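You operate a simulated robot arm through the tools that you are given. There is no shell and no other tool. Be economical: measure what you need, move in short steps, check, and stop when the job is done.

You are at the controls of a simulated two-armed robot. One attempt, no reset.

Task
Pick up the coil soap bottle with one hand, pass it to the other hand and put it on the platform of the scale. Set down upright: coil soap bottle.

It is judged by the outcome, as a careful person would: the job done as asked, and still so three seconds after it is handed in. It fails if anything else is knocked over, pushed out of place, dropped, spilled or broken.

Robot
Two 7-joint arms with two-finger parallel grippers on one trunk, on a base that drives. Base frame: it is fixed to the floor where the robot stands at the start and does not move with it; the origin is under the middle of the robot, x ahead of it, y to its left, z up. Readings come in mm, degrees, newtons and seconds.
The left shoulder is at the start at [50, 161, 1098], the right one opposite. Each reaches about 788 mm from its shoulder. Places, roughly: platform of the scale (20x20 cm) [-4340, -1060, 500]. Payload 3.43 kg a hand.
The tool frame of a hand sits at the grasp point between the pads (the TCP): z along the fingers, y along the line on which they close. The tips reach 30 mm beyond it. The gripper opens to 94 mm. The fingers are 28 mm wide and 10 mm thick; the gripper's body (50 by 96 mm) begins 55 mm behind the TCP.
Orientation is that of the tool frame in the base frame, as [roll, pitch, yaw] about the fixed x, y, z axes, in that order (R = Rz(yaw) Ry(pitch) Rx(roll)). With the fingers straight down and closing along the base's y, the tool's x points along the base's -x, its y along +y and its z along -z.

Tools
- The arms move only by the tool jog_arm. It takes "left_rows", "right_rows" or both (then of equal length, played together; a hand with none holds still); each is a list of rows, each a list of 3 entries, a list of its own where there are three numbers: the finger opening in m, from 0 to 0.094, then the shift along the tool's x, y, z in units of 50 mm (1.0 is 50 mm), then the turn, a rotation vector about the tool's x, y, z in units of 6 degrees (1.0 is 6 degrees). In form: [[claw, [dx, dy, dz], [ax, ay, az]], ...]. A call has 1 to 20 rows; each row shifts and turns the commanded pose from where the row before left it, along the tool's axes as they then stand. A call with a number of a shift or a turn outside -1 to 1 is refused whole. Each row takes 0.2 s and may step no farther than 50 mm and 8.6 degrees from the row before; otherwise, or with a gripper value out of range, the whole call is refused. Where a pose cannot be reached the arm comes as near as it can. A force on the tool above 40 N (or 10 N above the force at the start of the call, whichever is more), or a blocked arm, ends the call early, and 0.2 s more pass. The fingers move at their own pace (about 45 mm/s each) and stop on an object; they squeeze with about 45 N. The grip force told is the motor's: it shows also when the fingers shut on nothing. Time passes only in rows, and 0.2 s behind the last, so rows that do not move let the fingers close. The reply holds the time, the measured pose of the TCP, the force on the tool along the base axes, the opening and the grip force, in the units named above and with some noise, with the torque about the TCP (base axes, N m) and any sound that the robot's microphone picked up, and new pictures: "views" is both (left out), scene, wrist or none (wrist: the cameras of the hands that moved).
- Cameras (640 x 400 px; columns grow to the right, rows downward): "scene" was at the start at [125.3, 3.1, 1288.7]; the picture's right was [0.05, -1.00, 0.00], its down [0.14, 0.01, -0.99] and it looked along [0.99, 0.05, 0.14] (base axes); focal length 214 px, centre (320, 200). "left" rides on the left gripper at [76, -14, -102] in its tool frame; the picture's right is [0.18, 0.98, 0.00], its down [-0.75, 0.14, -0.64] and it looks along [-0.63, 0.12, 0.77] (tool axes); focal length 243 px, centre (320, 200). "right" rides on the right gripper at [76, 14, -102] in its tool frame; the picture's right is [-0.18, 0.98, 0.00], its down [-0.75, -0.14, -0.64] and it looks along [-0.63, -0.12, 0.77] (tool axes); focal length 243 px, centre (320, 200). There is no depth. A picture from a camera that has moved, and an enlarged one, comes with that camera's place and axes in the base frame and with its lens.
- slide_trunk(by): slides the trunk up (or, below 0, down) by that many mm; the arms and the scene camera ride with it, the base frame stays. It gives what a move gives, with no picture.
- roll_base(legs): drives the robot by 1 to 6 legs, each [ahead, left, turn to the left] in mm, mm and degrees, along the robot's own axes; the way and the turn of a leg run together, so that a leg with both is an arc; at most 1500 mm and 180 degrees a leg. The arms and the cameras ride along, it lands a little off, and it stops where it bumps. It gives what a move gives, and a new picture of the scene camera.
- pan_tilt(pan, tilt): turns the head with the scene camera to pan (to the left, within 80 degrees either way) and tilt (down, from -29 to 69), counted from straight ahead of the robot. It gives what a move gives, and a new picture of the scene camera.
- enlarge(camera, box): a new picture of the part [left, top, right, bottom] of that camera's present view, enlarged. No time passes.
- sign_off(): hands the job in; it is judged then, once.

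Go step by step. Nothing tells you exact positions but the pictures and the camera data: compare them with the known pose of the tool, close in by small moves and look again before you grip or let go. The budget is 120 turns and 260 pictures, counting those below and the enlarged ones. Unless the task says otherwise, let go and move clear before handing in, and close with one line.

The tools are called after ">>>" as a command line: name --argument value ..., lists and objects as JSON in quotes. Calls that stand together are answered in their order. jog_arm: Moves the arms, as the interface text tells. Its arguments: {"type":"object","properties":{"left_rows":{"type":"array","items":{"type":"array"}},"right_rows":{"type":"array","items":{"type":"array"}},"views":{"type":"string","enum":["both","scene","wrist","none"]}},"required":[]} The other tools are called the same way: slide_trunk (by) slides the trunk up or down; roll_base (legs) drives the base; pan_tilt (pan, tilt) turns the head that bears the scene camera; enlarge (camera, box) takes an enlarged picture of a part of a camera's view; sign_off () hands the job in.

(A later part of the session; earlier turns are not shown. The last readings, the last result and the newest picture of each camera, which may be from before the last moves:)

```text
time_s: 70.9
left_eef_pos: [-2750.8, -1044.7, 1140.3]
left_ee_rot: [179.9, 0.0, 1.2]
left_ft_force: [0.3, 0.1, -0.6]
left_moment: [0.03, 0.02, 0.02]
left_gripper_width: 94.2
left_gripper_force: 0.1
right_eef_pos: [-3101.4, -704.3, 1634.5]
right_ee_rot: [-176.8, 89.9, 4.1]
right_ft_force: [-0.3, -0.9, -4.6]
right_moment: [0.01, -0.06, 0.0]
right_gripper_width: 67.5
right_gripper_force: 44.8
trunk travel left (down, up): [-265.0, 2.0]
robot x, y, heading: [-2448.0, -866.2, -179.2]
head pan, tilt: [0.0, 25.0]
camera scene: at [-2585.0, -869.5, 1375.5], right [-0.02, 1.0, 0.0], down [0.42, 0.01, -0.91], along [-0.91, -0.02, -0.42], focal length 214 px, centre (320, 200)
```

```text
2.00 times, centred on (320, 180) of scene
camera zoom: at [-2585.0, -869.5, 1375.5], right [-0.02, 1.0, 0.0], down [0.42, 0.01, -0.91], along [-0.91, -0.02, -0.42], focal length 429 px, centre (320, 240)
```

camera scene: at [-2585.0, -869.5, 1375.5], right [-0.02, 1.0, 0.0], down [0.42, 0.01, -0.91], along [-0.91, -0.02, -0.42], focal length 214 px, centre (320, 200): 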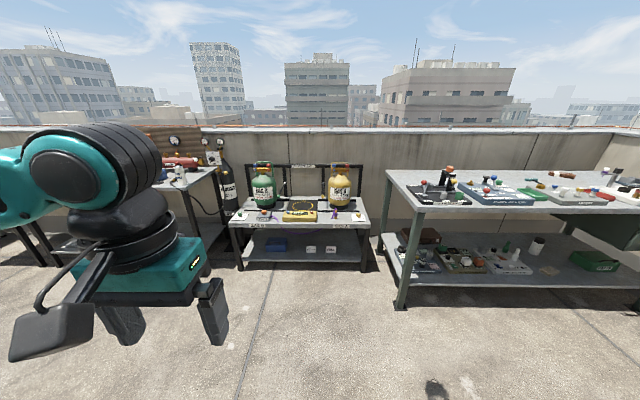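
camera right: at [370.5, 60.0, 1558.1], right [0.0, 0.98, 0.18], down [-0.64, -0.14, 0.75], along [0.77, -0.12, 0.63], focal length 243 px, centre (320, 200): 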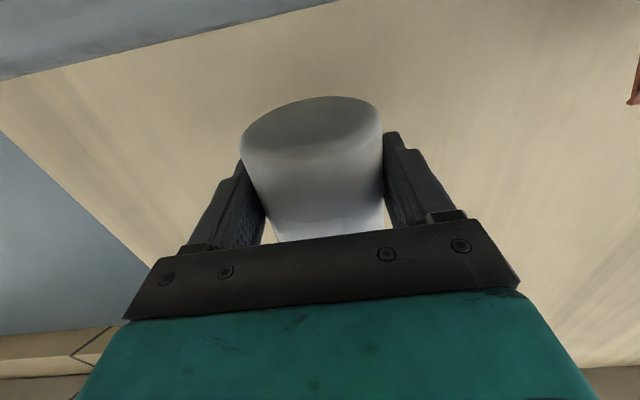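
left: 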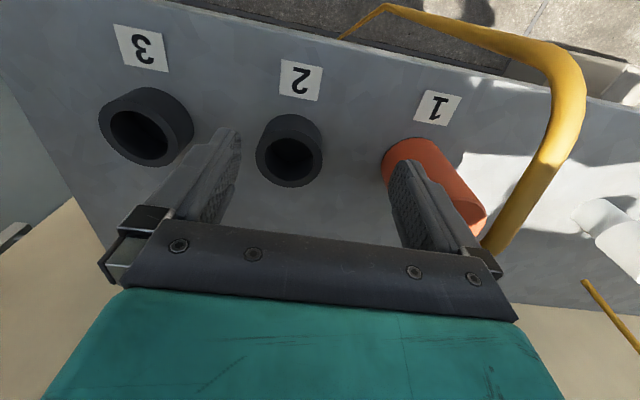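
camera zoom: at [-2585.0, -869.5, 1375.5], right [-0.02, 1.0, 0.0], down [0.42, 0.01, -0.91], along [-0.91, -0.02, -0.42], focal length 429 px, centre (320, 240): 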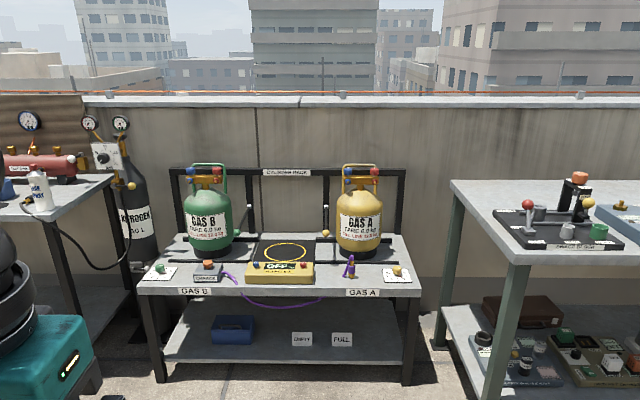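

I see the scale clearly: black platform with a yellow ring at about [-4345, -1065, 500], a gas bottle ≈230 mm to each side and a yellow display in front. Next the handover in this open space: I bring the right hand lower and toward the middle, holding the bottle upright.

>>> jog_arm --right_rows '[[0.0, [0.5, 0.4, -0.5], [0, 0, 0]], [0.0, [0.5, 0.4, -0.5], [0, 0, 0]], [0.0, [0.5, 0.4, -0.5], [0, 0, 0]], [0.0, [0.5, 0.4, -0.5], [0, 0, 0]], [0.0, [0.5, 0.4, -0.5], [0, 0, 0]], [0.0, [0.5, 0.4, -0.5], [0, 0, 0]]]' --views "scene"

```text
time_s: 72.3
left_eef_pos: [-2749.7, -1045.6, 1139.7]
left_ee_rot: [-179.9, -0.1, 1.0]
left_ft_force: [0.7, -0.1, -0.2]
left_moment: [0.01, 0.0, -0.02]
left_gripper_width: 94.2
left_gripper_force: 0.1
right_eef_pos: [-2948.2, -823.6, 1485.9]
right_ee_rot: [177.4, 89.9, -1.6]
right_ft_force: [-0.5, -0.5, -4.5]
right_moment: [0.02, -0.05, 0.0]
right_gripper_width: 67.6
right_gripper_force: 44.8
trunk travel left (down, up): [-265.0, 2.0]
robot x, y, heading: [-2452.9, -864.9, -179.2]
head pan, tilt: [0.0, 25.0]
camera scene: at [-2584.6, -870.0, 1375.5], right [-0.02, 1.0, 0.0], down [0.42, 0.01, -0.91], along [-0.91, -0.01, -0.42], focal length 214 px, centre (320, 200)
```

scene: 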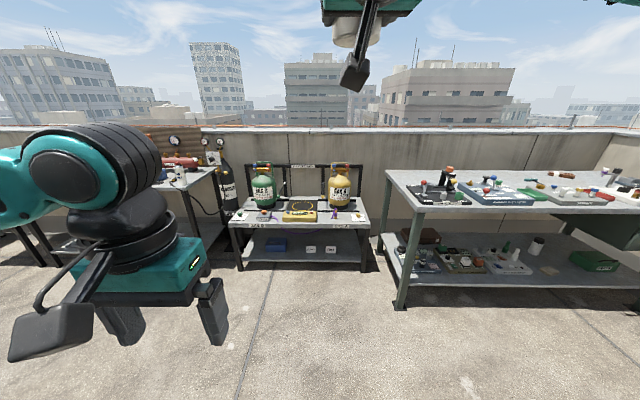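

Horizontal hold still reachable here. Now I turn the right hand about the vertical to point left-forward and look up at it.

>>> jog_arm --right_rows '[[0.0, [0, 0, 0], [-1, 0, 0]], [0.0, [0, 0, 0], [-1, 0, 0]], [0.0, [0, 0, 0], [-1, 0, 0]], [0.0, [0, 0, 0], [-1, 0, 0]], [0.0, [0, 0, 0], [-1, 0, 0]], [0.0, [0, 0, 0], [-1, 0, 0]], [0.0, [0, 0, 0], [-1, 0, 0]], [0.0, [0, 0, 0], [-1, 0, 0]]]' --views "none"

>>> pan_tilt --pan 0 --tilt -10

```text
time_s: 74.1
left_eef_pos: [-2749.6, -1043.3, 1139.3]
left_ee_rot: [180.0, 0.1, 0.9]
left_ft_force: [0.6, -0.1, -0.3]
left_moment: [-0.04, -0.05, -0.02]
left_gripper_width: 94.3
left_gripper_force: 0.1
right_eef_pos: [-2949.8, -821.7, 1484.9]
right_ee_rot: [130.1, 89.9, -1.0]
right_ft_force: [0.2, -0.6, -4.6]
right_moment: [0.01, -0.06, 0.0]
right_gripper_width: 67.7
right_gripper_force: 45.0
trunk travel left (down, up): [-265.0, 2.0]
robot x, y, heading: [-2450.6, -867.3, -179.3]
head pan, tilt: [0.0, 25.0]
```

```text
time_s: 75.2
left_eef_pos: [-2749.7, -1045.0, 1139.4]
left_ee_rot: [-180.0, -0.1, 1.0]
left_ft_force: [0.3, -0.3, -0.1]
left_moment: [-0.01, 0.0, -0.01]
left_gripper_width: 94.2
left_gripper_force: 0.1
right_eef_pos: [-2948.6, -822.8, 1485.2]
right_ee_rot: [-37.1, 90.0, -168.3]
right_ft_force: [-0.3, -0.8, -4.6]
right_moment: [0.05, -0.06, -0.01]
right_gripper_width: 67.4
right_gripper_force: 45.0
trunk travel left (down, up): [-265.0, 2.0]
robot x, y, heading: [-2451.2, -864.3, -178.9]
head pan, tilt: [0.0, -10.0]
camera scene: at [-2577.2, -869.4, 1431.0], right [-0.02, 1.0, 0.0], down [-0.17, 0.0, -0.98], along [-0.98, -0.02, 0.17], focal length 214 px, centre (320, 200)
```

scene: 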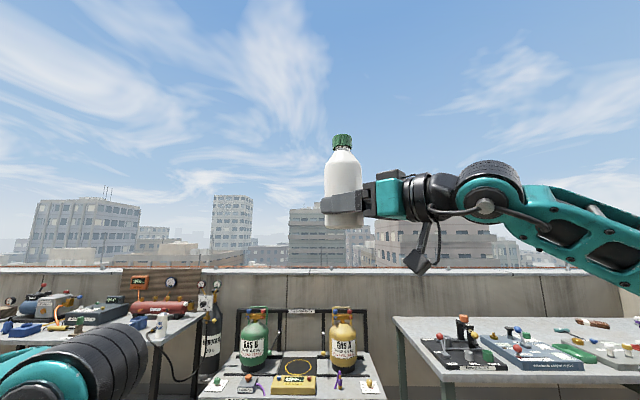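

The bottle is upright in the right hand at [-2949, -823], bottom z≈1450. I raise the left hand while yawing it 42° inward, then pitch it 45°, staying well clear to the left.

>>> jog_arm --left_rows '[[0.094, [0, 0, -0.9], [0, 0, 1]], [0.094, [0, 0, -0.9], [0, 0, 1]], [0.094, [0, 0, -0.9], [0, 0, 1]], [0.094, [0, 0, -0.9], [0, 0, 1]], [0.094, [0, 0, -0.9], [0, 0, 1]], [0.094, [0, 0, -0.9], [0, 0, 1]], [0.094, [0, 0, -0.9], [0, 0, 1]], [0.094, [0, 0, 0], [0, -1, 0]], [0.094, [0, 0, 0], [0, -1, 0]], [0.094, [0, 0, 0], [0, -1, 0]], [0.094, [0, 0, 0], [0, -1, 0]], [0.094, [0, 0, 0], [0, -1, 0]], [0.094, [0, 0, 0], [0, -1, 0]], [0.094, [0, 0, 0], [0, -1, 0]], [0.094, [0, 0, 0], [0, -0.5, 0]]]'

```text
time_s: 78.3
left_eef_pos: [-2751.3, -1044.7, 1455.4]
left_ee_rot: [-179.9, 45.1, -41.1]
left_ft_force: [0.0, -0.5, -0.8]
left_moment: [-0.01, -0.02, -0.01]
left_gripper_width: 94.1
left_gripper_force: 0.0
right_eef_pos: [-2949.3, -822.7, 1484.7]
right_ee_rot: [141.5, 89.9, 10.4]
right_ft_force: [0.3, 0.0, -5.1]
right_moment: [0.03, -0.03, 0.01]
right_gripper_width: 67.5
right_gripper_force: 45.3
trunk travel left (down, up): [-265.0, 2.0]
robot x, y, heading: [-2451.5, -867.2, -179.0]
head pan, tilt: [0.0, -10.0]
camera scene: at [-2577.1, -869.4, 1431.1], right [-0.02, 1.0, 0.0], down [-0.17, 0.0, -0.98], along [-0.98, -0.02, 0.17], focal length 214 px, centre (320, 200)
camera left: at [-2645.3, -1117.7, 1472.3], right [-0.55, -0.83, -0.13], down [-0.15, -0.06, 0.99], along [-0.82, 0.56, -0.09], focal length 243 px, centre (320, 200)
```

scene: 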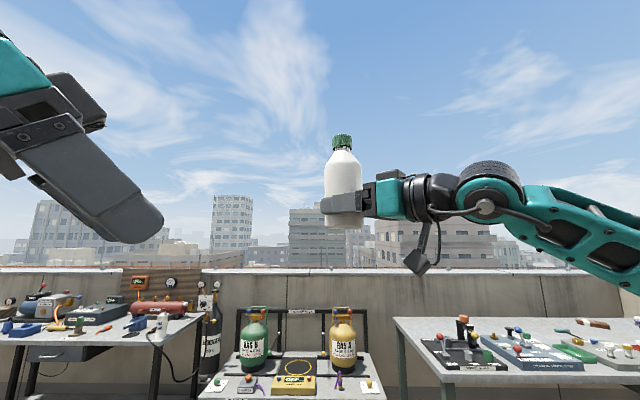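
left: 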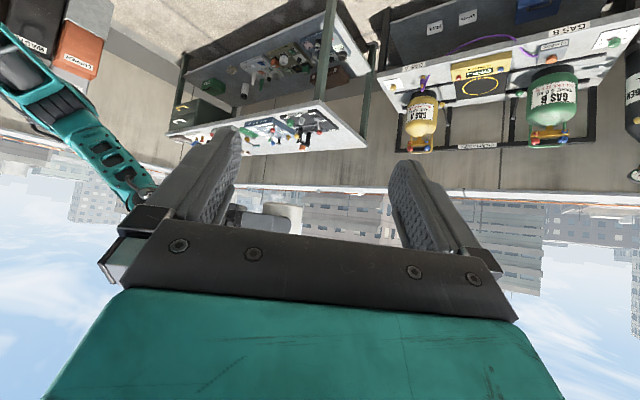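

I move the left hand to the pregrasp point, 120 mm back along its own finger axis, and look.

>>> jog_arm --left_rows '[[0.094, [-0.871, -0.125, 0.07], [0, 0, 0]], [0.094, [-0.871, -0.125, 0.07], [0, 0, 0]], [0.094, [-0.871, -0.125, 0.07], [0, 0, 0]], [0.094, [-0.871, -0.125, 0.07], [0, 0, 0]], [0.094, [-0.871, -0.125, 0.07], [0, 0, 0]], [0.094, [-0.871, -0.125, 0.07], [0, 0, 0]]]'

```text
time_s: 79.8
left_eef_pos: [-2871.1, -882.9, 1623.1]
left_ee_rot: [179.3, 45.0, -41.6]
left_ft_force: [0.6, 0.3, 1.7]
left_moment: [-0.06, 0.01, 0.03]
left_gripper_width: 93.9
left_gripper_force: 0.1
left hand out of reach, approached as far as the arm can: row 6
right_eef_pos: [-2946.2, -819.2, 1487.9]
right_ee_rot: [16.6, 89.8, -114.8]
right_ft_force: [-0.2, 1.6, -4.4]
right_moment: [0.07, -0.03, 0.04]
right_gripper_width: 67.5
right_gripper_force: 44.8
trunk travel left (down, up): [-265.0, 2.0]
robot x, y, heading: [-2453.2, -865.8, -179.0]
head pan, tilt: [0.0, -10.0]
camera scene: at [-2574.6, -866.4, 1431.4], right [-0.02, 1.0, 0.0], down [-0.18, -0.01, -0.98], along [-0.98, -0.01, 0.18], focal length 214 px, centre (320, 200)
camera left: at [-2766.2, -956.2, 1640.1], right [-0.55, -0.83, -0.12], down [-0.15, -0.05, 0.99], along [-0.82, 0.56, -0.09], focal length 243 px, centre (320, 200)
```

scene: 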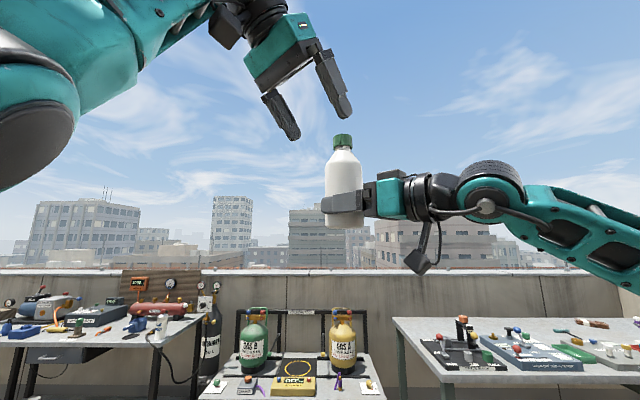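
left: 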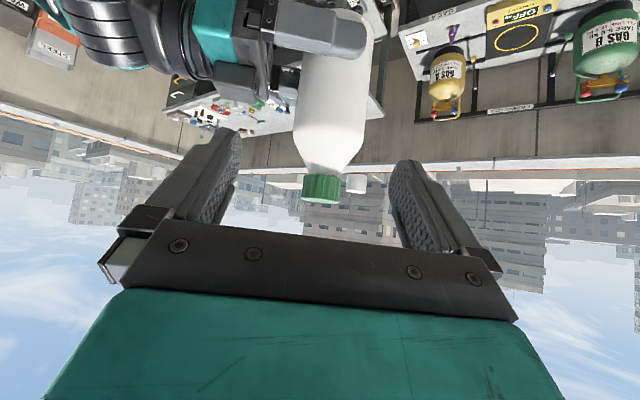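

The bottle is well framed. From this view the bottle's axis is about 8 mm deeper than the right TCP, at [-2951, -827]. I shift 11 mm sideways and advance 60 mm, then recheck.

>>> jog_arm --left_rows '[[0.094, [-0.03, 0.12, 0.3], [0, 0, 0]], [0.094, [-0.03, 0.11, 0.4], [0, 0, 0]], [0.094, [0, 0, 0.5], [0, 0, 0]]]'

```text
time_s: 80.5
left_eef_pos: [-2917.6, -866.5, 1580.9]
left_ee_rot: [-180.0, 45.0, -41.0]
left_ft_force: [-0.9, 0.5, 0.3]
left_moment: [0.0, 0.04, 0.03]
left_gripper_width: 93.9
left_gripper_force: 0.1
right_eef_pos: [-2950.4, -822.7, 1484.1]
right_ee_rot: [131.0, 89.8, -0.1]
right_ft_force: [-0.3, 0.1, -4.5]
right_moment: [0.05, -0.05, 0.0]
right_gripper_width: 67.4
right_gripper_force: 44.6
trunk travel left (down, up): [-265.0, 2.0]
robot x, y, heading: [-2450.5, -866.1, -179.1]
head pan, tilt: [0.0, -10.0]
camera scene: at [-2577.8, -868.9, 1431.0], right [-0.02, 1.0, 0.0], down [-0.17, 0.0, -0.98], along [-0.98, -0.02, 0.17], focal length 214 px, centre (320, 200)
camera left: at [-2811.8, -939.9, 1598.2], right [-0.55, -0.83, -0.13], down [-0.15, -0.05, 0.99], along [-0.82, 0.56, -0.1], focal length 243 px, centre (320, 200)
```

scene: 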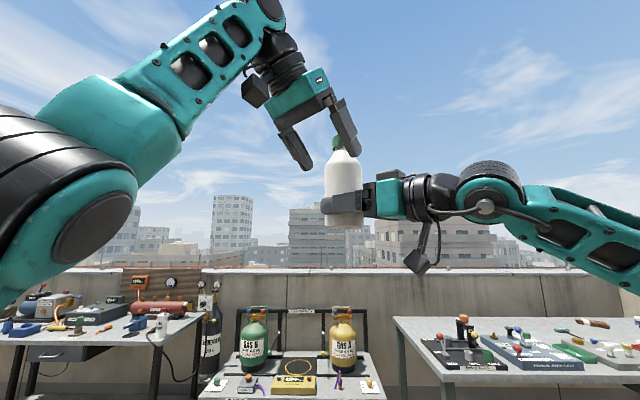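
left: 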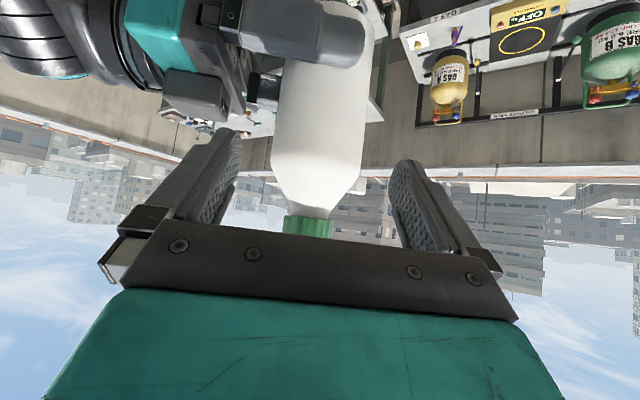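

The left fingers are laterally centred on the bottle. I narrow the opening to 86 mm and advance another ~52 mm with a slight raise, keeping above the right hand's fingers.

>>> jog_arm --left_rows '[[0.086, [-0.06, 0, 0.3], [0, 0, 0]], [0.086, [0, 0, 0.3], [0, 0, 0]], [0.086, [0, 0, 0.24], [0, 0, 0]], [0.086, [0, 0, 0.2], [0, 0, 0]]]'

>>> enlarge --camera "scene" --box '[240, 80, 440, 280]'

```text
time_s: 81.5
left_eef_pos: [-2945.7, -841.3, 1546.6]
left_ee_rot: [-179.9, 44.9, -41.0]
left_ft_force: [0.0, 0.1, 0.1]
left_moment: [-0.01, 0.0, 0.0]
left_gripper_width: 86.0
left_gripper_force: 0.0
right_eef_pos: [-2949.6, -823.0, 1485.1]
right_ee_rot: [137.5, 89.8, 6.4]
right_ft_force: [0.2, 0.3, -5.4]
right_moment: [0.07, -0.04, 0.0]
right_gripper_width: 67.4
right_gripper_force: 44.9
trunk travel left (down, up): [-265.0, 2.0]
robot x, y, heading: [-2449.0, -865.2, -179.2]
head pan, tilt: [0.0, -10.0]
camera scene: at [-2577.3, -869.3, 1431.1], right [-0.02, 1.0, 0.0], down [-0.17, 0.0, -0.98], along [-0.98, -0.02, 0.17], focal length 214 px, centre (320, 200)
camera left: at [-2840.6, -914.0, 1563.6], right [-0.55, -0.83, -0.13], down [-0.15, -0.05, 0.99], along [-0.82, 0.56, -0.1], focal length 243 px, centre (320, 200)
```

scene: 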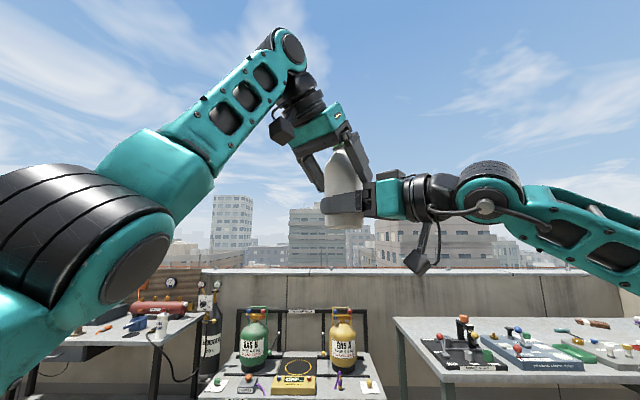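
left: 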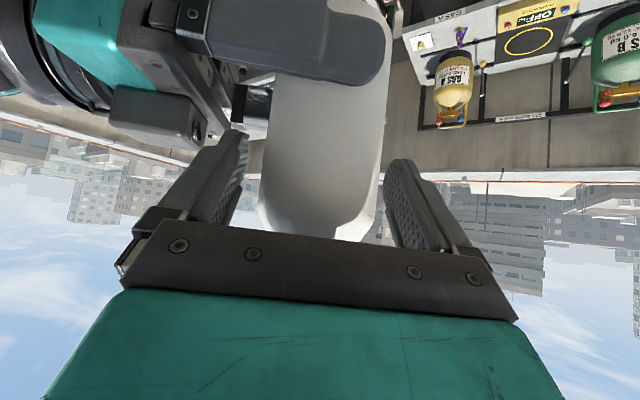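

```text
2.00 times, centred on (340, 180) of scene
camera zoom: at [-2577.3, -869.3, 1431.1], right [-0.02, 1.0, 0.0], down [-0.17, 0.0, -0.98], along [-0.98, -0.02, 0.17], focal length 429 px, centre (280, 240)
```

zoom: 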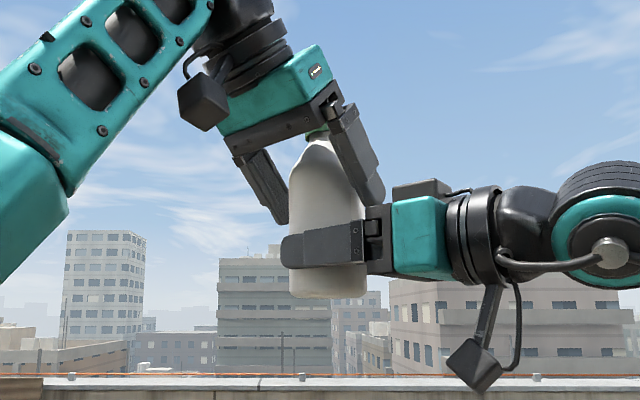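

Positioned: left fingertips straddle the upper body above the right fingers. I close the left hand.

>>> jog_arm --left_rows '[[0.06, [0, 0, 0], [0, 0, 0]], [0.03, [0, 0, 0], [0, 0, 0]], [0.0, [0, 0, 0], [0, 0, 0]], [0.0, [0, 0, 0], [0, 0, 0]], [0.0, [0, 0, 0], [0, 0, 0]]]'

>>> enlarge --camera "scene" --box '[240, 80, 440, 280]'

```text
time_s: 82.8
left_eef_pos: [-2945.5, -842.5, 1545.5]
left_ee_rot: [179.9, 45.0, -40.9]
left_ft_force: [-6.1, -3.9, 2.0]
left_moment: [-0.06, 0.17, 0.11]
left_gripper_width: 70.1
left_gripper_force: 44.8
right_eef_pos: [-2948.5, -823.3, 1484.1]
right_ee_rot: [137.2, 89.9, 6.1]
right_ft_force: [6.6, 3.8, -5.7]
right_moment: [-0.1, 0.25, 0.04]
right_gripper_width: 67.3
right_gripper_force: 44.7
trunk travel left (down, up): [-265.0, 2.0]
robot x, y, heading: [-2450.2, -864.6, -179.0]
head pan, tilt: [0.0, -10.0]
camera scene: at [-2577.1, -869.4, 1431.1], right [-0.02, 1.0, 0.0], down [-0.17, 0.0, -0.98], along [-0.98, -0.02, 0.17], focal length 214 px, centre (320, 200)
camera left: at [-2840.6, -914.6, 1563.9], right [-0.55, -0.83, -0.13], down [-0.15, -0.06, 0.99], along [-0.82, 0.56, -0.1], focal length 243 px, centre (320, 200)
```

scene: 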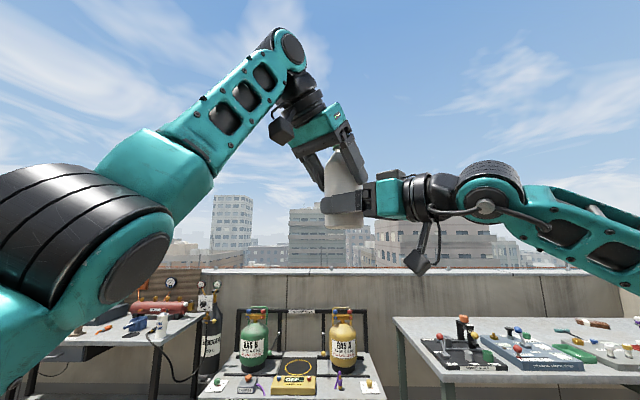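
left: 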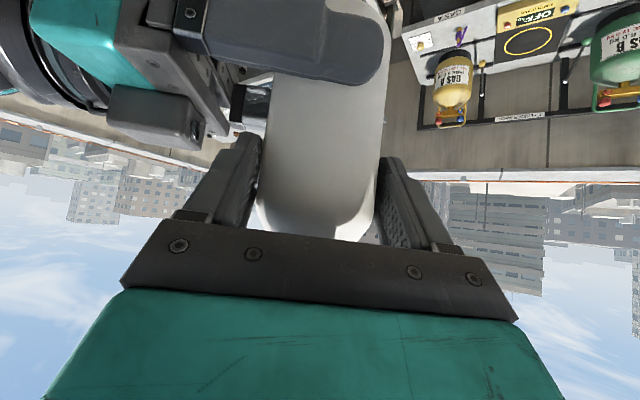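

```text
2.00 times, centred on (340, 180) of scene
camera zoom: at [-2577.1, -869.4, 1431.1], right [-0.02, 1.0, 0.0], down [-0.17, 0.0, -0.98], along [-0.98, -0.02, 0.17], focal length 429 px, centre (280, 240)
```

zoom: 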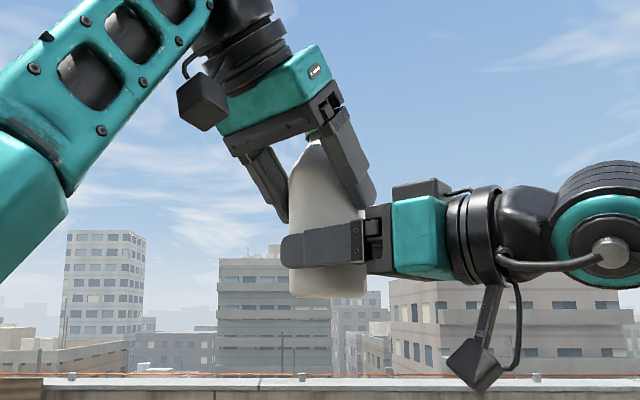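

Both hands hold it (left 70 mm, 45 N). I open the right hand and wait a moment.

>>> jog_arm --right_rows '[[0.074, [0, 0, 0], [0, 0, 0]], [0.084, [0, 0, 0], [0, 0, 0]], [0.09, [0, 0, 0], [0, 0, 0]], [0.09, [0, 0, 0], [0, 0, 0]]]'

```text
time_s: 83.8
left_eef_pos: [-2944.8, -842.6, 1546.0]
left_ee_rot: [-180.0, 45.0, -41.1]
left_ft_force: [0.5, -0.2, 0.3]
left_moment: [0.03, -0.06, 0.03]
left_gripper_width: 70.1
left_gripper_force: 44.6
right_eef_pos: [-2949.7, -823.5, 1485.0]
right_ee_rot: [137.5, 89.9, 6.4]
right_ft_force: [0.2, -0.7, 0.3]
right_moment: [0.02, 0.0, -0.01]
right_gripper_width: 90.1
right_gripper_force: 0.1
trunk travel left (down, up): [-265.0, 2.0]
robot x, y, heading: [-2455.4, -867.4, -179.0]
head pan, tilt: [0.0, -10.0]
camera scene: at [-2577.1, -869.4, 1431.1], right [-0.02, 1.0, 0.0], down [-0.17, 0.0, -0.98], along [-0.98, -0.02, 0.17], focal length 214 px, centre (320, 200)
camera right: at [-2871.2, -756.0, 1408.0], right [0.74, -0.65, 0.19], down [0.31, 0.58, 0.75], along [-0.59, -0.5, 0.63], focal length 243 px, centre (320, 200)
```

scene: 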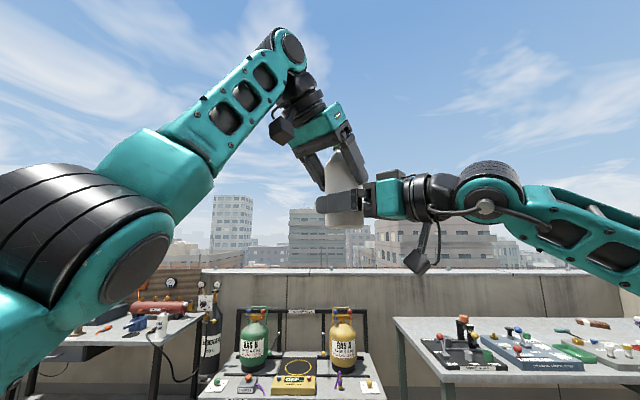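
right: 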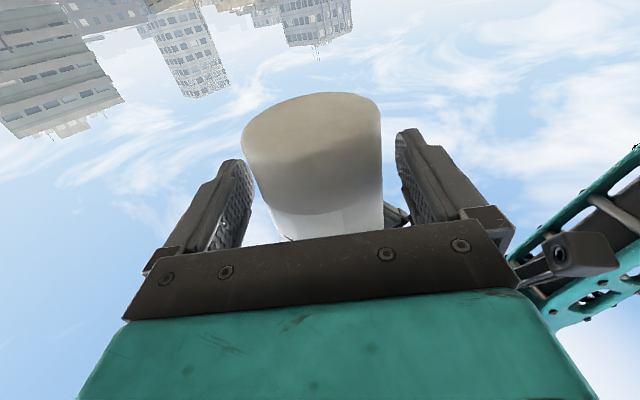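

The bottle stays in the left hand. I back the right hand straight out.

>>> jog_arm --right_rows '[[0.09, [0, 0, -0.3], [0, 0, 0]], [0.09, [0, 0, -0.6], [0, 0, 0]], [0.09, [0, 0, -0.8], [0, 0, 0]], [0.09, [0, 0, -0.8], [0, 0, 0]]]' --views "scene"

>>> enlarge --camera "scene" --box '[240, 80, 440, 280]'

```text
time_s: 84.8
left_eef_pos: [-2945.8, -841.2, 1547.1]
left_ee_rot: [179.9, 45.1, -41.0]
left_ft_force: [0.8, 0.3, -0.8]
left_moment: [-0.05, -0.03, -0.01]
left_gripper_width: 70.2
left_gripper_force: 44.6
right_eef_pos: [-2866.9, -727.2, 1485.4]
right_ee_rot: [115.9, 89.9, -15.3]
right_ft_force: [-0.7, 0.0, -0.2]
right_moment: [-0.01, 0.02, -0.01]
right_gripper_width: 90.0
right_gripper_force: 0.2
trunk travel left (down, up): [-265.0, 2.0]
robot x, y, heading: [-2456.3, -867.1, -179.1]
head pan, tilt: [0.0, -10.0]
camera scene: at [-2576.4, -868.6, 1431.2], right [-0.02, 1.0, 0.0], down [-0.17, 0.0, -0.98], along [-0.98, -0.02, 0.17], focal length 214 px, centre (320, 200)
```

scene: 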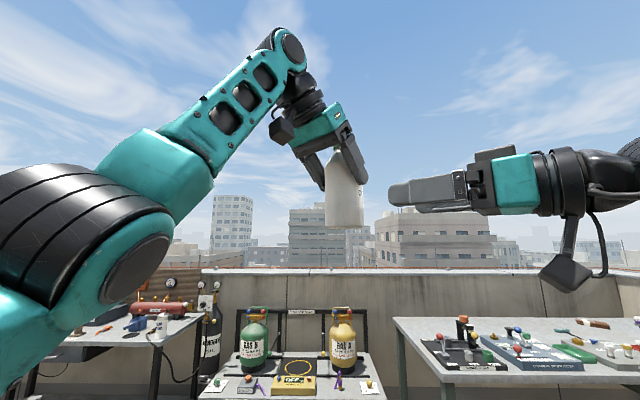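

```text
2.00 times, centred on (340, 180) of scene
camera zoom: at [-2576.4, -868.6, 1431.2], right [-0.02, 1.0, 0.0], down [-0.17, 0.0, -0.98], along [-0.98, -0.02, 0.17], focal length 429 px, centre (280, 240)
```

zoom: 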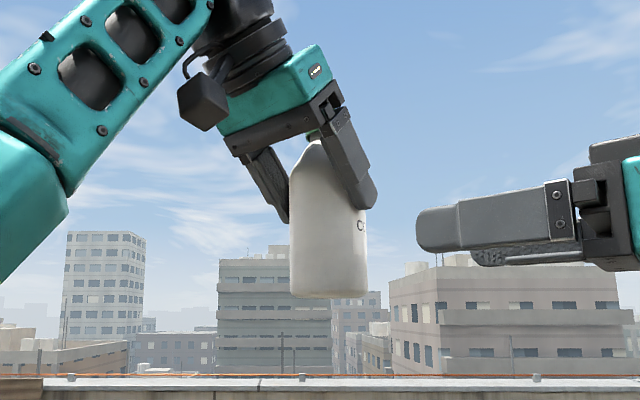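

The handover is done; the left hand holds the bottle upright. Now I move the right hand farther away and straighten it, and yaw the left hand to point straight ahead about the vertical.

>>> jog_arm --right_rows '[[0.09, [0, -0.6, -0.6], [0, 0, 0]], [0.09, [0, -0.6, -0.6], [0.5, 0, 0]], [0.09, [0, -0.5, 0], [1, 0, 0]], [0.09, [0, -0.3, 0], [1, 0, 0]], [0.09, [0, 0, 0], [1, 0, 0]], [0.09, [0, 0, 0], [1, 0, 0]], [0.09, [0, 0, 0], [1, 0, 0]], [0.09, [0, 0, 0], [1, 0, 0]]]' --views "none"

>>> jog_arm --left_rows '[[0.0, [0, 0, 0], [-0.707, 0, -0.707]], [0.0, [0, 0, 0], [-0.707, 0, -0.707]], [0.0, [0, 0, 0], [-0.707, 0, -0.707]], [0.0, [0, 0, 0], [-0.707, 0, -0.707]], [0.0, [0, 0, 0], [-0.707, 0, -0.707]], [0.0, [0, 0, 0], [-0.707, 0, -0.707]], [0.0, [0, 0, 0], [-0.707, 0, -0.707]]]'

```text
time_s: 86.5
left_eef_pos: [-2945.4, -842.2, 1546.2]
left_ee_rot: [180.0, 45.0, -41.0]
left_ft_force: [0.2, -0.9, -0.4]
left_moment: [-0.04, -0.07, -0.01]
left_gripper_width: 70.2
left_gripper_force: 44.8
right_eef_pos: [-2900.4, -615.3, 1485.0]
right_ee_rot: [152.4, 89.9, -17.8]
right_ft_force: [-0.4, 0.2, 0.4]
right_moment: [0.01, 0.0, 0.02]
right_gripper_width: 90.2
right_gripper_force: 0.1
trunk travel left (down, up): [-265.0, 2.0]
robot x, y, heading: [-2452.3, -867.4, -178.8]
head pan, tilt: [0.0, -10.0]
```

```text
time_s: 88.2
left_eef_pos: [-2945.7, -843.1, 1545.9]
left_ee_rot: [-179.9, 44.9, 1.3]
left_ft_force: [0.2, -0.3, 0.1]
left_moment: [-0.02, -0.07, 0.03]
left_gripper_width: 70.3
left_gripper_force: 44.9
right_eef_pos: [-2898.0, -614.8, 1484.5]
right_ee_rot: [159.3, 89.9, -10.7]
right_ft_force: [0.4, -0.5, -0.8]
right_moment: [0.02, 0.0, 0.01]
right_gripper_width: 89.8
right_gripper_force: 0.1
trunk travel left (down, up): [-265.0, 2.0]
robot x, y, heading: [-2452.7, -866.7, -179.2]
head pan, tilt: [0.0, -10.0]
camera scene: at [-2576.5, -868.9, 1431.2], right [-0.02, 1.0, 0.0], down [-0.17, 0.0, -0.98], along [-0.98, -0.02, 0.17], focal length 214 px, centre (320, 200)
camera left: at [-2819.2, -826.9, 1564.4], right [0.15, -0.98, -0.13], down [-0.08, -0.14, 0.99], along [-0.99, -0.14, -0.1], focal length 243 px, centre (320, 200)
```

scene: 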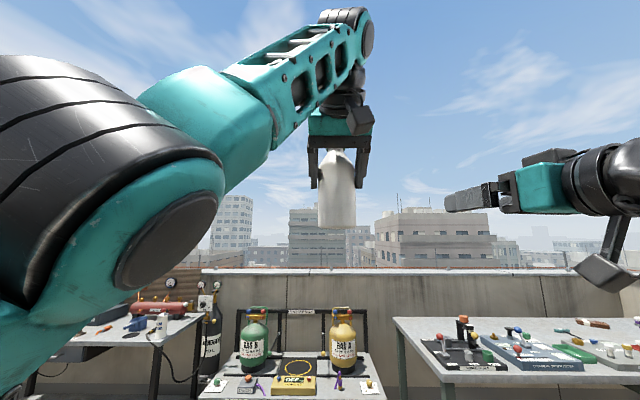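
left: 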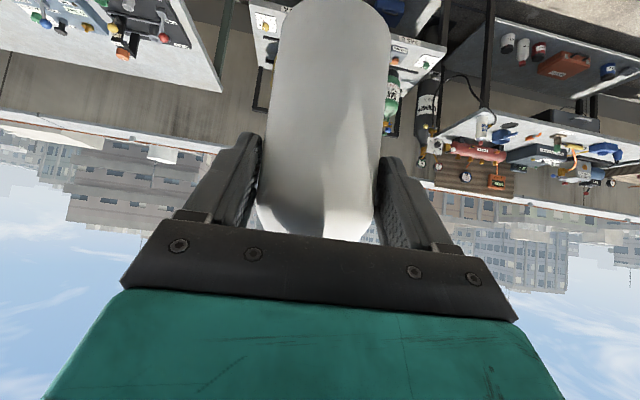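

Bottle hangs vertical. I lower the trunk 140 mm, then bring the left hand down to about z 715 and a bit forward and left, here over free floor.

>>> slide_trunk --by -140

>>> jog_arm --left_rows '[[0.0, [0.522, 0.175, 0.698], [0, 0, 0]], [0.0, [0.522, 0.175, 0.698], [0, 0, 0]], [0.0, [0.522, 0.175, 0.698], [0, 0, 0]], [0.0, [0.522, 0.175, 0.698], [0, 0, 0]], [0.0, [0.522, 0.175, 0.698], [0, 0, 0]], [0.0, [0.522, 0.175, 0.698], [0, 0, 0]], [0.0, [0.522, 0.175, 0.698], [0, 0, 0]], [0.0, [0.522, 0.175, 0.698], [0, 0, 0]]]' --views "scene"

```text
time_s: 89.8
left_eef_pos: [-2944.7, -843.5, 1406.7]
left_ee_rot: [-179.9, 45.0, 1.0]
left_ft_force: [-0.1, -1.1, 0.1]
left_moment: [0.0, -0.05, 0.02]
left_gripper_width: 70.1
left_gripper_force: 44.7
right_eef_pos: [-2900.1, -616.1, 1344.4]
right_ee_rot: [175.6, 89.9, 5.5]
right_ft_force: [-0.7, 0.8, 0.1]
right_moment: [-0.01, -0.01, 0.0]
right_gripper_width: 90.0
right_gripper_force: 0.0
trunk travel left (down, up): [-125.0, 142.0]
robot x, y, heading: [-2456.1, -865.8, -179.0]
head pan, tilt: [0.0, -10.0]
```

```text
time_s: 91.6
left_eef_pos: [-2994.2, -914.4, 1058.9]
left_ee_rot: [-180.0, 45.0, 1.0]
left_ft_force: [-0.8, -0.5, 0.7]
left_moment: [0.01, -0.05, 0.0]
left_gripper_width: 70.4
left_gripper_force: 44.9
right_eef_pos: [-2900.9, -615.1, 1344.9]
right_ee_rot: [-179.8, 89.9, 10.0]
right_ft_force: [-0.7, 0.1, 0.0]
right_moment: [-0.02, -0.01, -0.01]
right_gripper_width: 90.0
right_gripper_force: 0.1
trunk travel left (down, up): [-125.0, 142.0]
robot x, y, heading: [-2454.6, -865.4, -179.0]
head pan, tilt: [0.0, -10.0]
camera scene: at [-2577.4, -869.7, 1291.1], right [-0.02, 1.0, 0.0], down [-0.17, 0.0, -0.98], along [-0.98, -0.02, 0.17], focal length 214 px, centre (320, 200)
```

scene: 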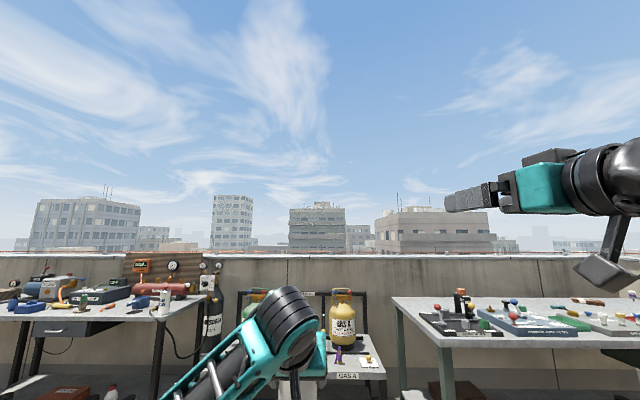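

Continuing the same lowering, then tilt the head down to check the bottle in the hand.

>>> jog_arm --left_rows '[[0.0, [0.522, 0.175, 0.698], [0, 0, 0]], [0.0, [0.522, 0.175, 0.698], [0, 0, 0]], [0.0, [0.522, 0.175, 0.698], [0, 0, 0]], [0.0, [0.522, 0.175, 0.698], [0, 0, 0]], [0.0, [0.522, 0.175, 0.698], [0, 0, 0]], [0.0, [0.522, 0.175, 0.698], [0, 0, 0]], [0.0, [0.522, 0.175, 0.698], [0, 0, 0]], [0.0, [0.522, 0.175, 0.698], [0, 0, 0]]]' --views "wrist"

>>> pan_tilt --pan 10 --tilt 35

```text
time_s: 93.4
left_eef_pos: [-3043.5, -987.2, 715.3]
left_ee_rot: [180.0, 45.0, 0.9]
left_ft_force: [-0.2, 0.1, -0.7]
left_moment: [-0.01, -0.09, 0.01]
left_gripper_width: 70.1
left_gripper_force: 45.4
right_eef_pos: [-2902.0, -615.3, 1344.4]
right_ee_rot: [177.4, 90.0, 7.2]
right_ft_force: [0.0, -0.6, -0.1]
right_moment: [0.01, 0.03, 0.0]
right_gripper_width: 90.0
right_gripper_force: 0.0
trunk travel left (down, up): [-125.0, 142.0]
robot x, y, heading: [-2454.7, -865.8, -178.9]
head pan, tilt: [0.0, -10.0]
camera left: at [-2916.2, -970.3, 733.9], right [0.15, -0.98, -0.13], down [-0.08, -0.14, 0.99], along [-0.99, -0.13, -0.1], focal length 243 px, centre (320, 200)
```

left: 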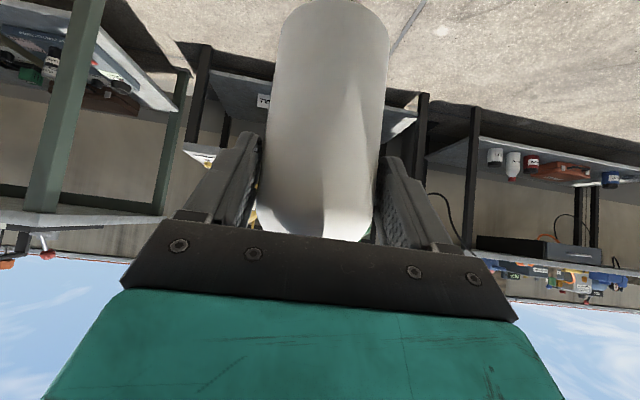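

```text
time_s: 94.5
left_eef_pos: [-3042.9, -985.9, 717.4]
left_ee_rot: [-179.9, 45.0, 1.0]
left_ft_force: [0.7, 0.3, -0.4]
left_moment: [0.05, -0.06, 0.0]
left_gripper_width: 70.3
left_gripper_force: 44.9
right_eef_pos: [-2900.6, -615.3, 1344.1]
right_ee_rot: [176.2, 89.9, 6.0]
right_ft_force: [-0.2, 0.5, 0.0]
right_moment: [0.01, 0.0, -0.03]
right_gripper_width: 90.0
right_gripper_force: 0.2
trunk travel left (down, up): [-125.0, 142.0]
robot x, y, heading: [-2454.4, -867.1, -179.1]
head pan, tilt: [10.0, 35.0]
camera scene: at [-2579.3, -884.8, 1219.8], right [-0.19, 0.98, 0.0], down [0.56, 0.11, -0.82], along [-0.8, -0.15, -0.57], focal length 214 px, centre (320, 200)
```

scene: 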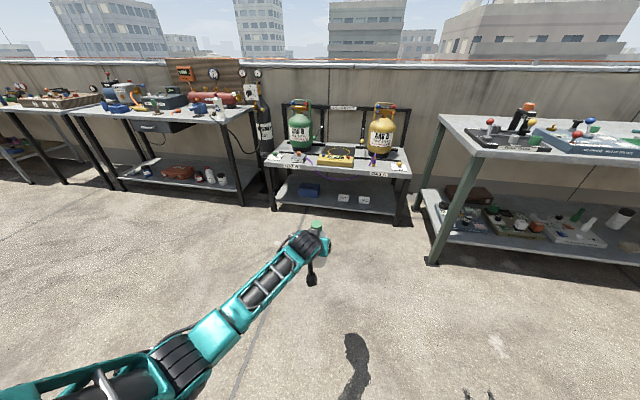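

Everything reaches. The bottle axis is at about [-3058, -986], bottom z≈618, above the table. I drive 1000 mm ahead and 60 mm left, then look closely.

>>> roll_base --legs '[[0, 60, 0], [1000, 0, 0]]'

>>> pan_tilt --pan 10 --tilt 45

>>> enlarge --camera "scene" --box '[200, 40, 440, 190]'

```text
time_s: 100.5
left_eef_pos: [-4039.9, -1058.8, 716.5]
left_ee_rot: [-179.9, 44.9, 0.8]
left_ft_force: [0.8, 0.4, -0.3]
left_moment: [-0.01, -0.09, -0.02]
left_gripper_width: 70.1
left_gripper_force: 45.4
right_eef_pos: [-3894.9, -687.3, 1344.2]
right_ee_rot: [176.1, 89.9, 5.9]
right_ft_force: [0.8, 0.1, 0.2]
right_moment: [-0.01, 0.0, -0.02]
right_gripper_width: 90.0
right_gripper_force: 0.2
trunk travel left (down, up): [-125.0, 142.0]
robot x, y, heading: [-3448.0, -939.6, -179.3]
head pan, tilt: [10.0, 35.0]
camera scene: at [-3576.3, -958.4, 1219.7], right [-0.19, 0.98, 0.0], down [0.56, 0.11, -0.82], along [-0.8, -0.15, -0.57], focal length 214 px, centre (320, 200)
```

scene: 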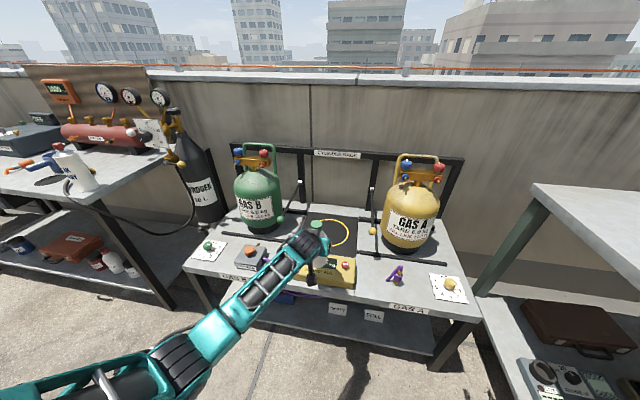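

```text
time_s: 101.2
left_eef_pos: [-4038.7, -1057.8, 716.5]
left_ee_rot: [180.0, 44.8, 0.7]
left_ft_force: [-0.1, -0.7, -0.4]
left_moment: [-0.01, -0.1, -0.01]
left_gripper_width: 70.2
left_gripper_force: 44.9
right_eef_pos: [-3896.5, -687.4, 1345.2]
right_ee_rot: [176.2, 89.9, 5.9]
right_ft_force: [0.4, -0.2, 0.8]
right_moment: [-0.03, 0.0, 0.01]
right_gripper_width: 90.1
right_gripper_force: 0.0
trunk travel left (down, up): [-125.0, 142.0]
robot x, y, heading: [-3446.8, -939.3, -179.2]
head pan, tilt: [10.0, 45.0]
camera scene: at [-3569.5, -957.2, 1204.9], right [-0.19, 0.98, 0.0], down [0.69, 0.13, -0.71], along [-0.69, -0.13, -0.71], focal length 214 px, centre (320, 200)
```

scene: 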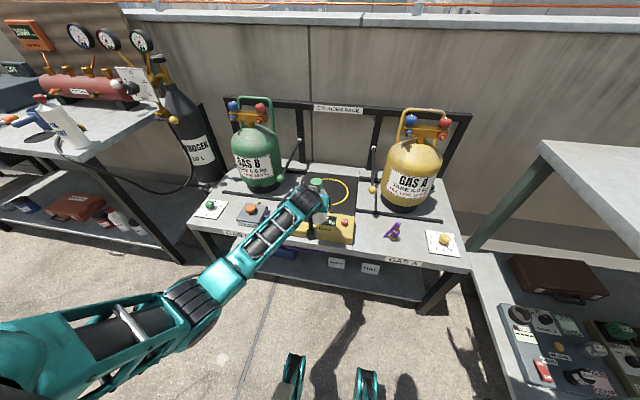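

```text
2.67 times, centred on (320, 115) of scene
camera zoom: at [-3569.5, -957.2, 1204.9], right [-0.19, 0.98, 0.0], down [0.69, 0.13, -0.71], along [-0.69, -0.13, -0.71], focal length 572 px, centre (320, 427)
```

zoom: 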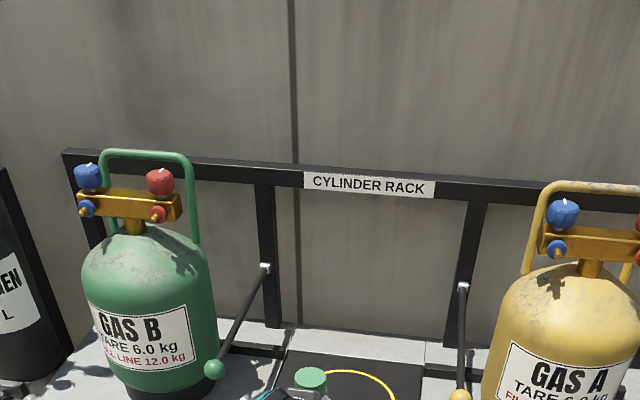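

The bottle is over the front edge of the table, heading for the ring centre at about [-4340, -1060]. I extend the arm forward 80 mm first, so the base needs to come less close to the table.

>>> jog_arm --left_rows '[[0.0, [-0.283, 0, 0.283], [0, 0, 0]], [0.0, [-0.283, 0, 0.283], [0, 0, 0]], [0.0, [-0.283, 0, 0.283], [0, 0, 0]], [0.0, [-0.283, 0, 0.283], [0, 0, 0]]]' --views "wrist"

```text
time_s: 102.2
left_eef_pos: [-4119.6, -1058.7, 716.0]
left_ee_rot: [-180.0, 44.8, 0.8]
left_ft_force: [-0.1, -0.3, -0.6]
left_moment: [0.0, -0.07, -0.02]
left_gripper_width: 70.2
left_gripper_force: 44.7
right_eef_pos: [-3896.3, -686.7, 1345.2]
right_ee_rot: [172.8, 89.9, 2.4]
right_ft_force: [-0.2, -0.2, -0.1]
right_moment: [0.03, 0.02, -0.04]
right_gripper_width: 89.9
right_gripper_force: 0.0
trunk travel left (down, up): [-125.0, 142.0]
robot x, y, heading: [-3450.6, -939.4, -179.4]
head pan, tilt: [10.0, 45.0]
camera left: at [-3993.2, -1043.3, 734.5], right [0.14, -0.98, -0.13], down [-0.08, -0.14, 0.99], along [-0.99, -0.13, -0.1], focal length 243 px, centre (320, 200)
```

left: 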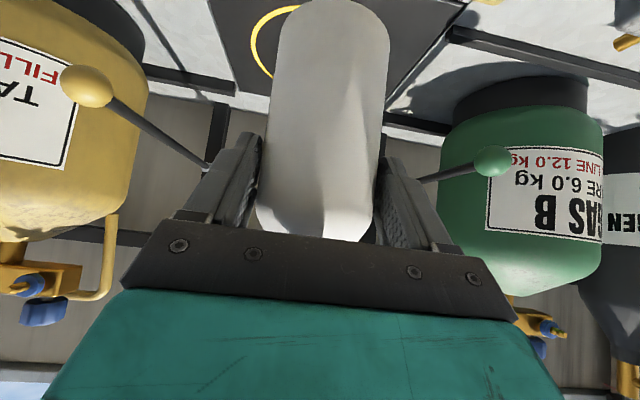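

The lane between the two lever balls (≈±190 mm) is wide enough. I drive 205 mm ahead.

>>> roll_base --legs '[[205, 0, 0]]'

>>> jog_arm --left_rows '[[0.0, [0, 0, 0], [0, 0, 0]]]' --views "wrist"

>>> pan_tilt --pan 12 --tilt 55

>>> enlarge --camera "scene" --box '[200, 50, 440, 200]'

```text
time_s: 103.8
left_eef_pos: [-4322.3, -1061.9, 716.7]
left_ee_rot: [180.0, 44.9, 0.8]
left_ft_force: [0.1, -0.5, 0.3]
left_moment: [0.0, -0.07, -0.02]
left_gripper_width: 70.1
left_gripper_force: 45.1
right_eef_pos: [-4099.1, -689.8, 1345.0]
right_ee_rot: [176.3, 89.9, 6.0]
right_ft_force: [-0.2, -0.6, -0.6]
right_moment: [0.01, 0.01, 0.02]
right_gripper_width: 89.9
right_gripper_force: 0.0
trunk travel left (down, up): [-125.0, 142.0]
robot x, y, heading: [-3651.6, -942.0, -179.4]
head pan, tilt: [10.0, 45.0]
camera scene: at [-3772.7, -959.6, 1204.8], right [-0.19, 0.98, 0.0], down [0.7, 0.13, -0.71], along [-0.69, -0.13, -0.71], focal length 214 px, centre (320, 200)
```

scene: 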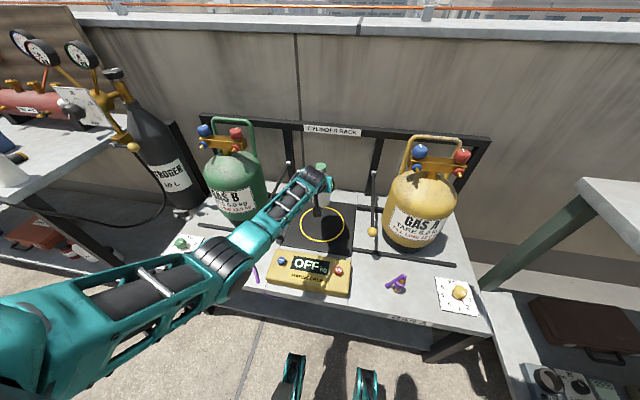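

```text
time_s: 104.2
left_eef_pos: [-4321.5, -1062.2, 715.9]
left_ee_rot: [-180.0, 44.8, 0.8]
left_ft_force: [0.7, -0.3, 0.3]
left_moment: [-0.01, -0.05, 0.03]
left_gripper_width: 70.1
left_gripper_force: 45.4
right_eef_pos: [-4098.1, -690.5, 1345.3]
right_ee_rot: [174.1, 89.9, 3.8]
right_ft_force: [0.1, 0.4, -1.0]
right_moment: [-0.01, 0.01, -0.02]
right_gripper_width: 90.1
right_gripper_force: 0.0
trunk travel left (down, up): [-125.0, 142.0]
robot x, y, heading: [-3653.4, -942.4, -179.3]
head pan, tilt: [10.0, 45.0]
camera left: at [-4195.3, -1046.0, 733.8], right [0.14, -0.98, -0.13], down [-0.08, -0.14, 0.99], along [-0.99, -0.13, -0.1], focal length 243 px, centre (320, 200)
```

left: 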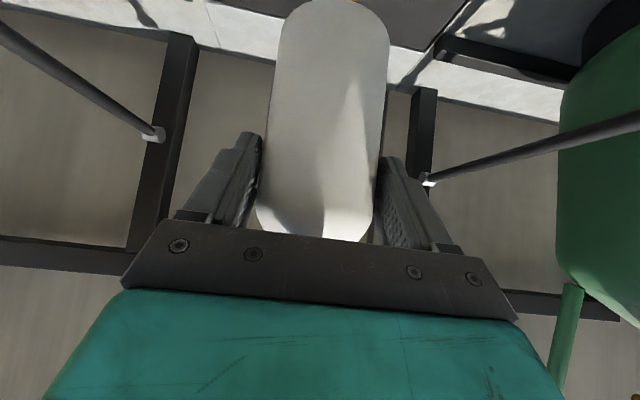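

```text
time_s: 105.0
left_eef_pos: [-4322.3, -1061.1, 716.4]
left_ee_rot: [180.0, 45.0, 0.7]
left_ft_force: [0.0, 0.0, -0.1]
left_moment: [0.02, -0.07, -0.01]
left_gripper_width: 70.2
left_gripper_force: 44.6
right_eef_pos: [-4099.2, -690.2, 1345.1]
right_ee_rot: [177.5, 89.9, 7.3]
right_ft_force: [0.4, 0.4, -1.0]
right_moment: [0.04, -0.04, 0.0]
right_gripper_width: 90.0
right_gripper_force: 0.1
trunk travel left (down, up): [-125.0, 142.0]
robot x, y, heading: [-3649.4, -942.6, -179.2]
head pan, tilt: [12.0, 55.0]
camera scene: at [-3762.8, -960.4, 1191.5], right [-0.22, 0.98, 0.0], down [0.8, 0.18, -0.57], along [-0.56, -0.13, -0.82], focal length 214 px, centre (320, 200)
```

scene: 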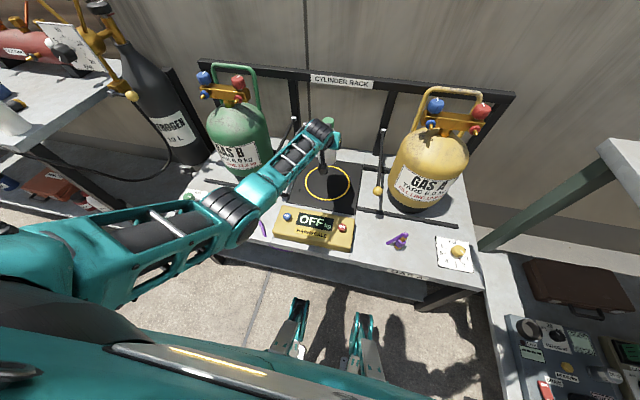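

```text
2.67 times, centred on (320, 125) of scene
camera zoom: at [-3762.8, -960.4, 1191.5], right [-0.22, 0.98, 0.0], down [0.8, 0.18, -0.57], along [-0.56, -0.13, -0.82], focal length 572 px, centre (320, 400)
```

zoom: 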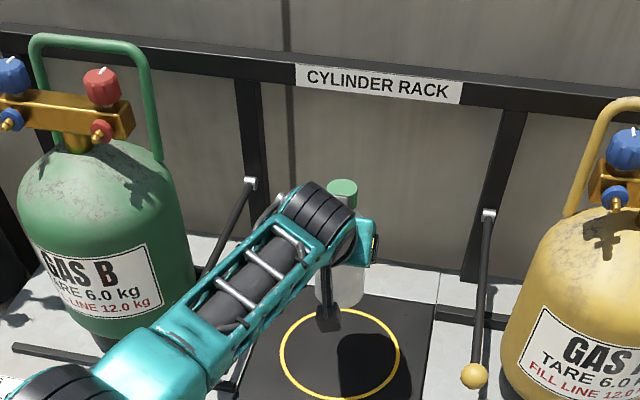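

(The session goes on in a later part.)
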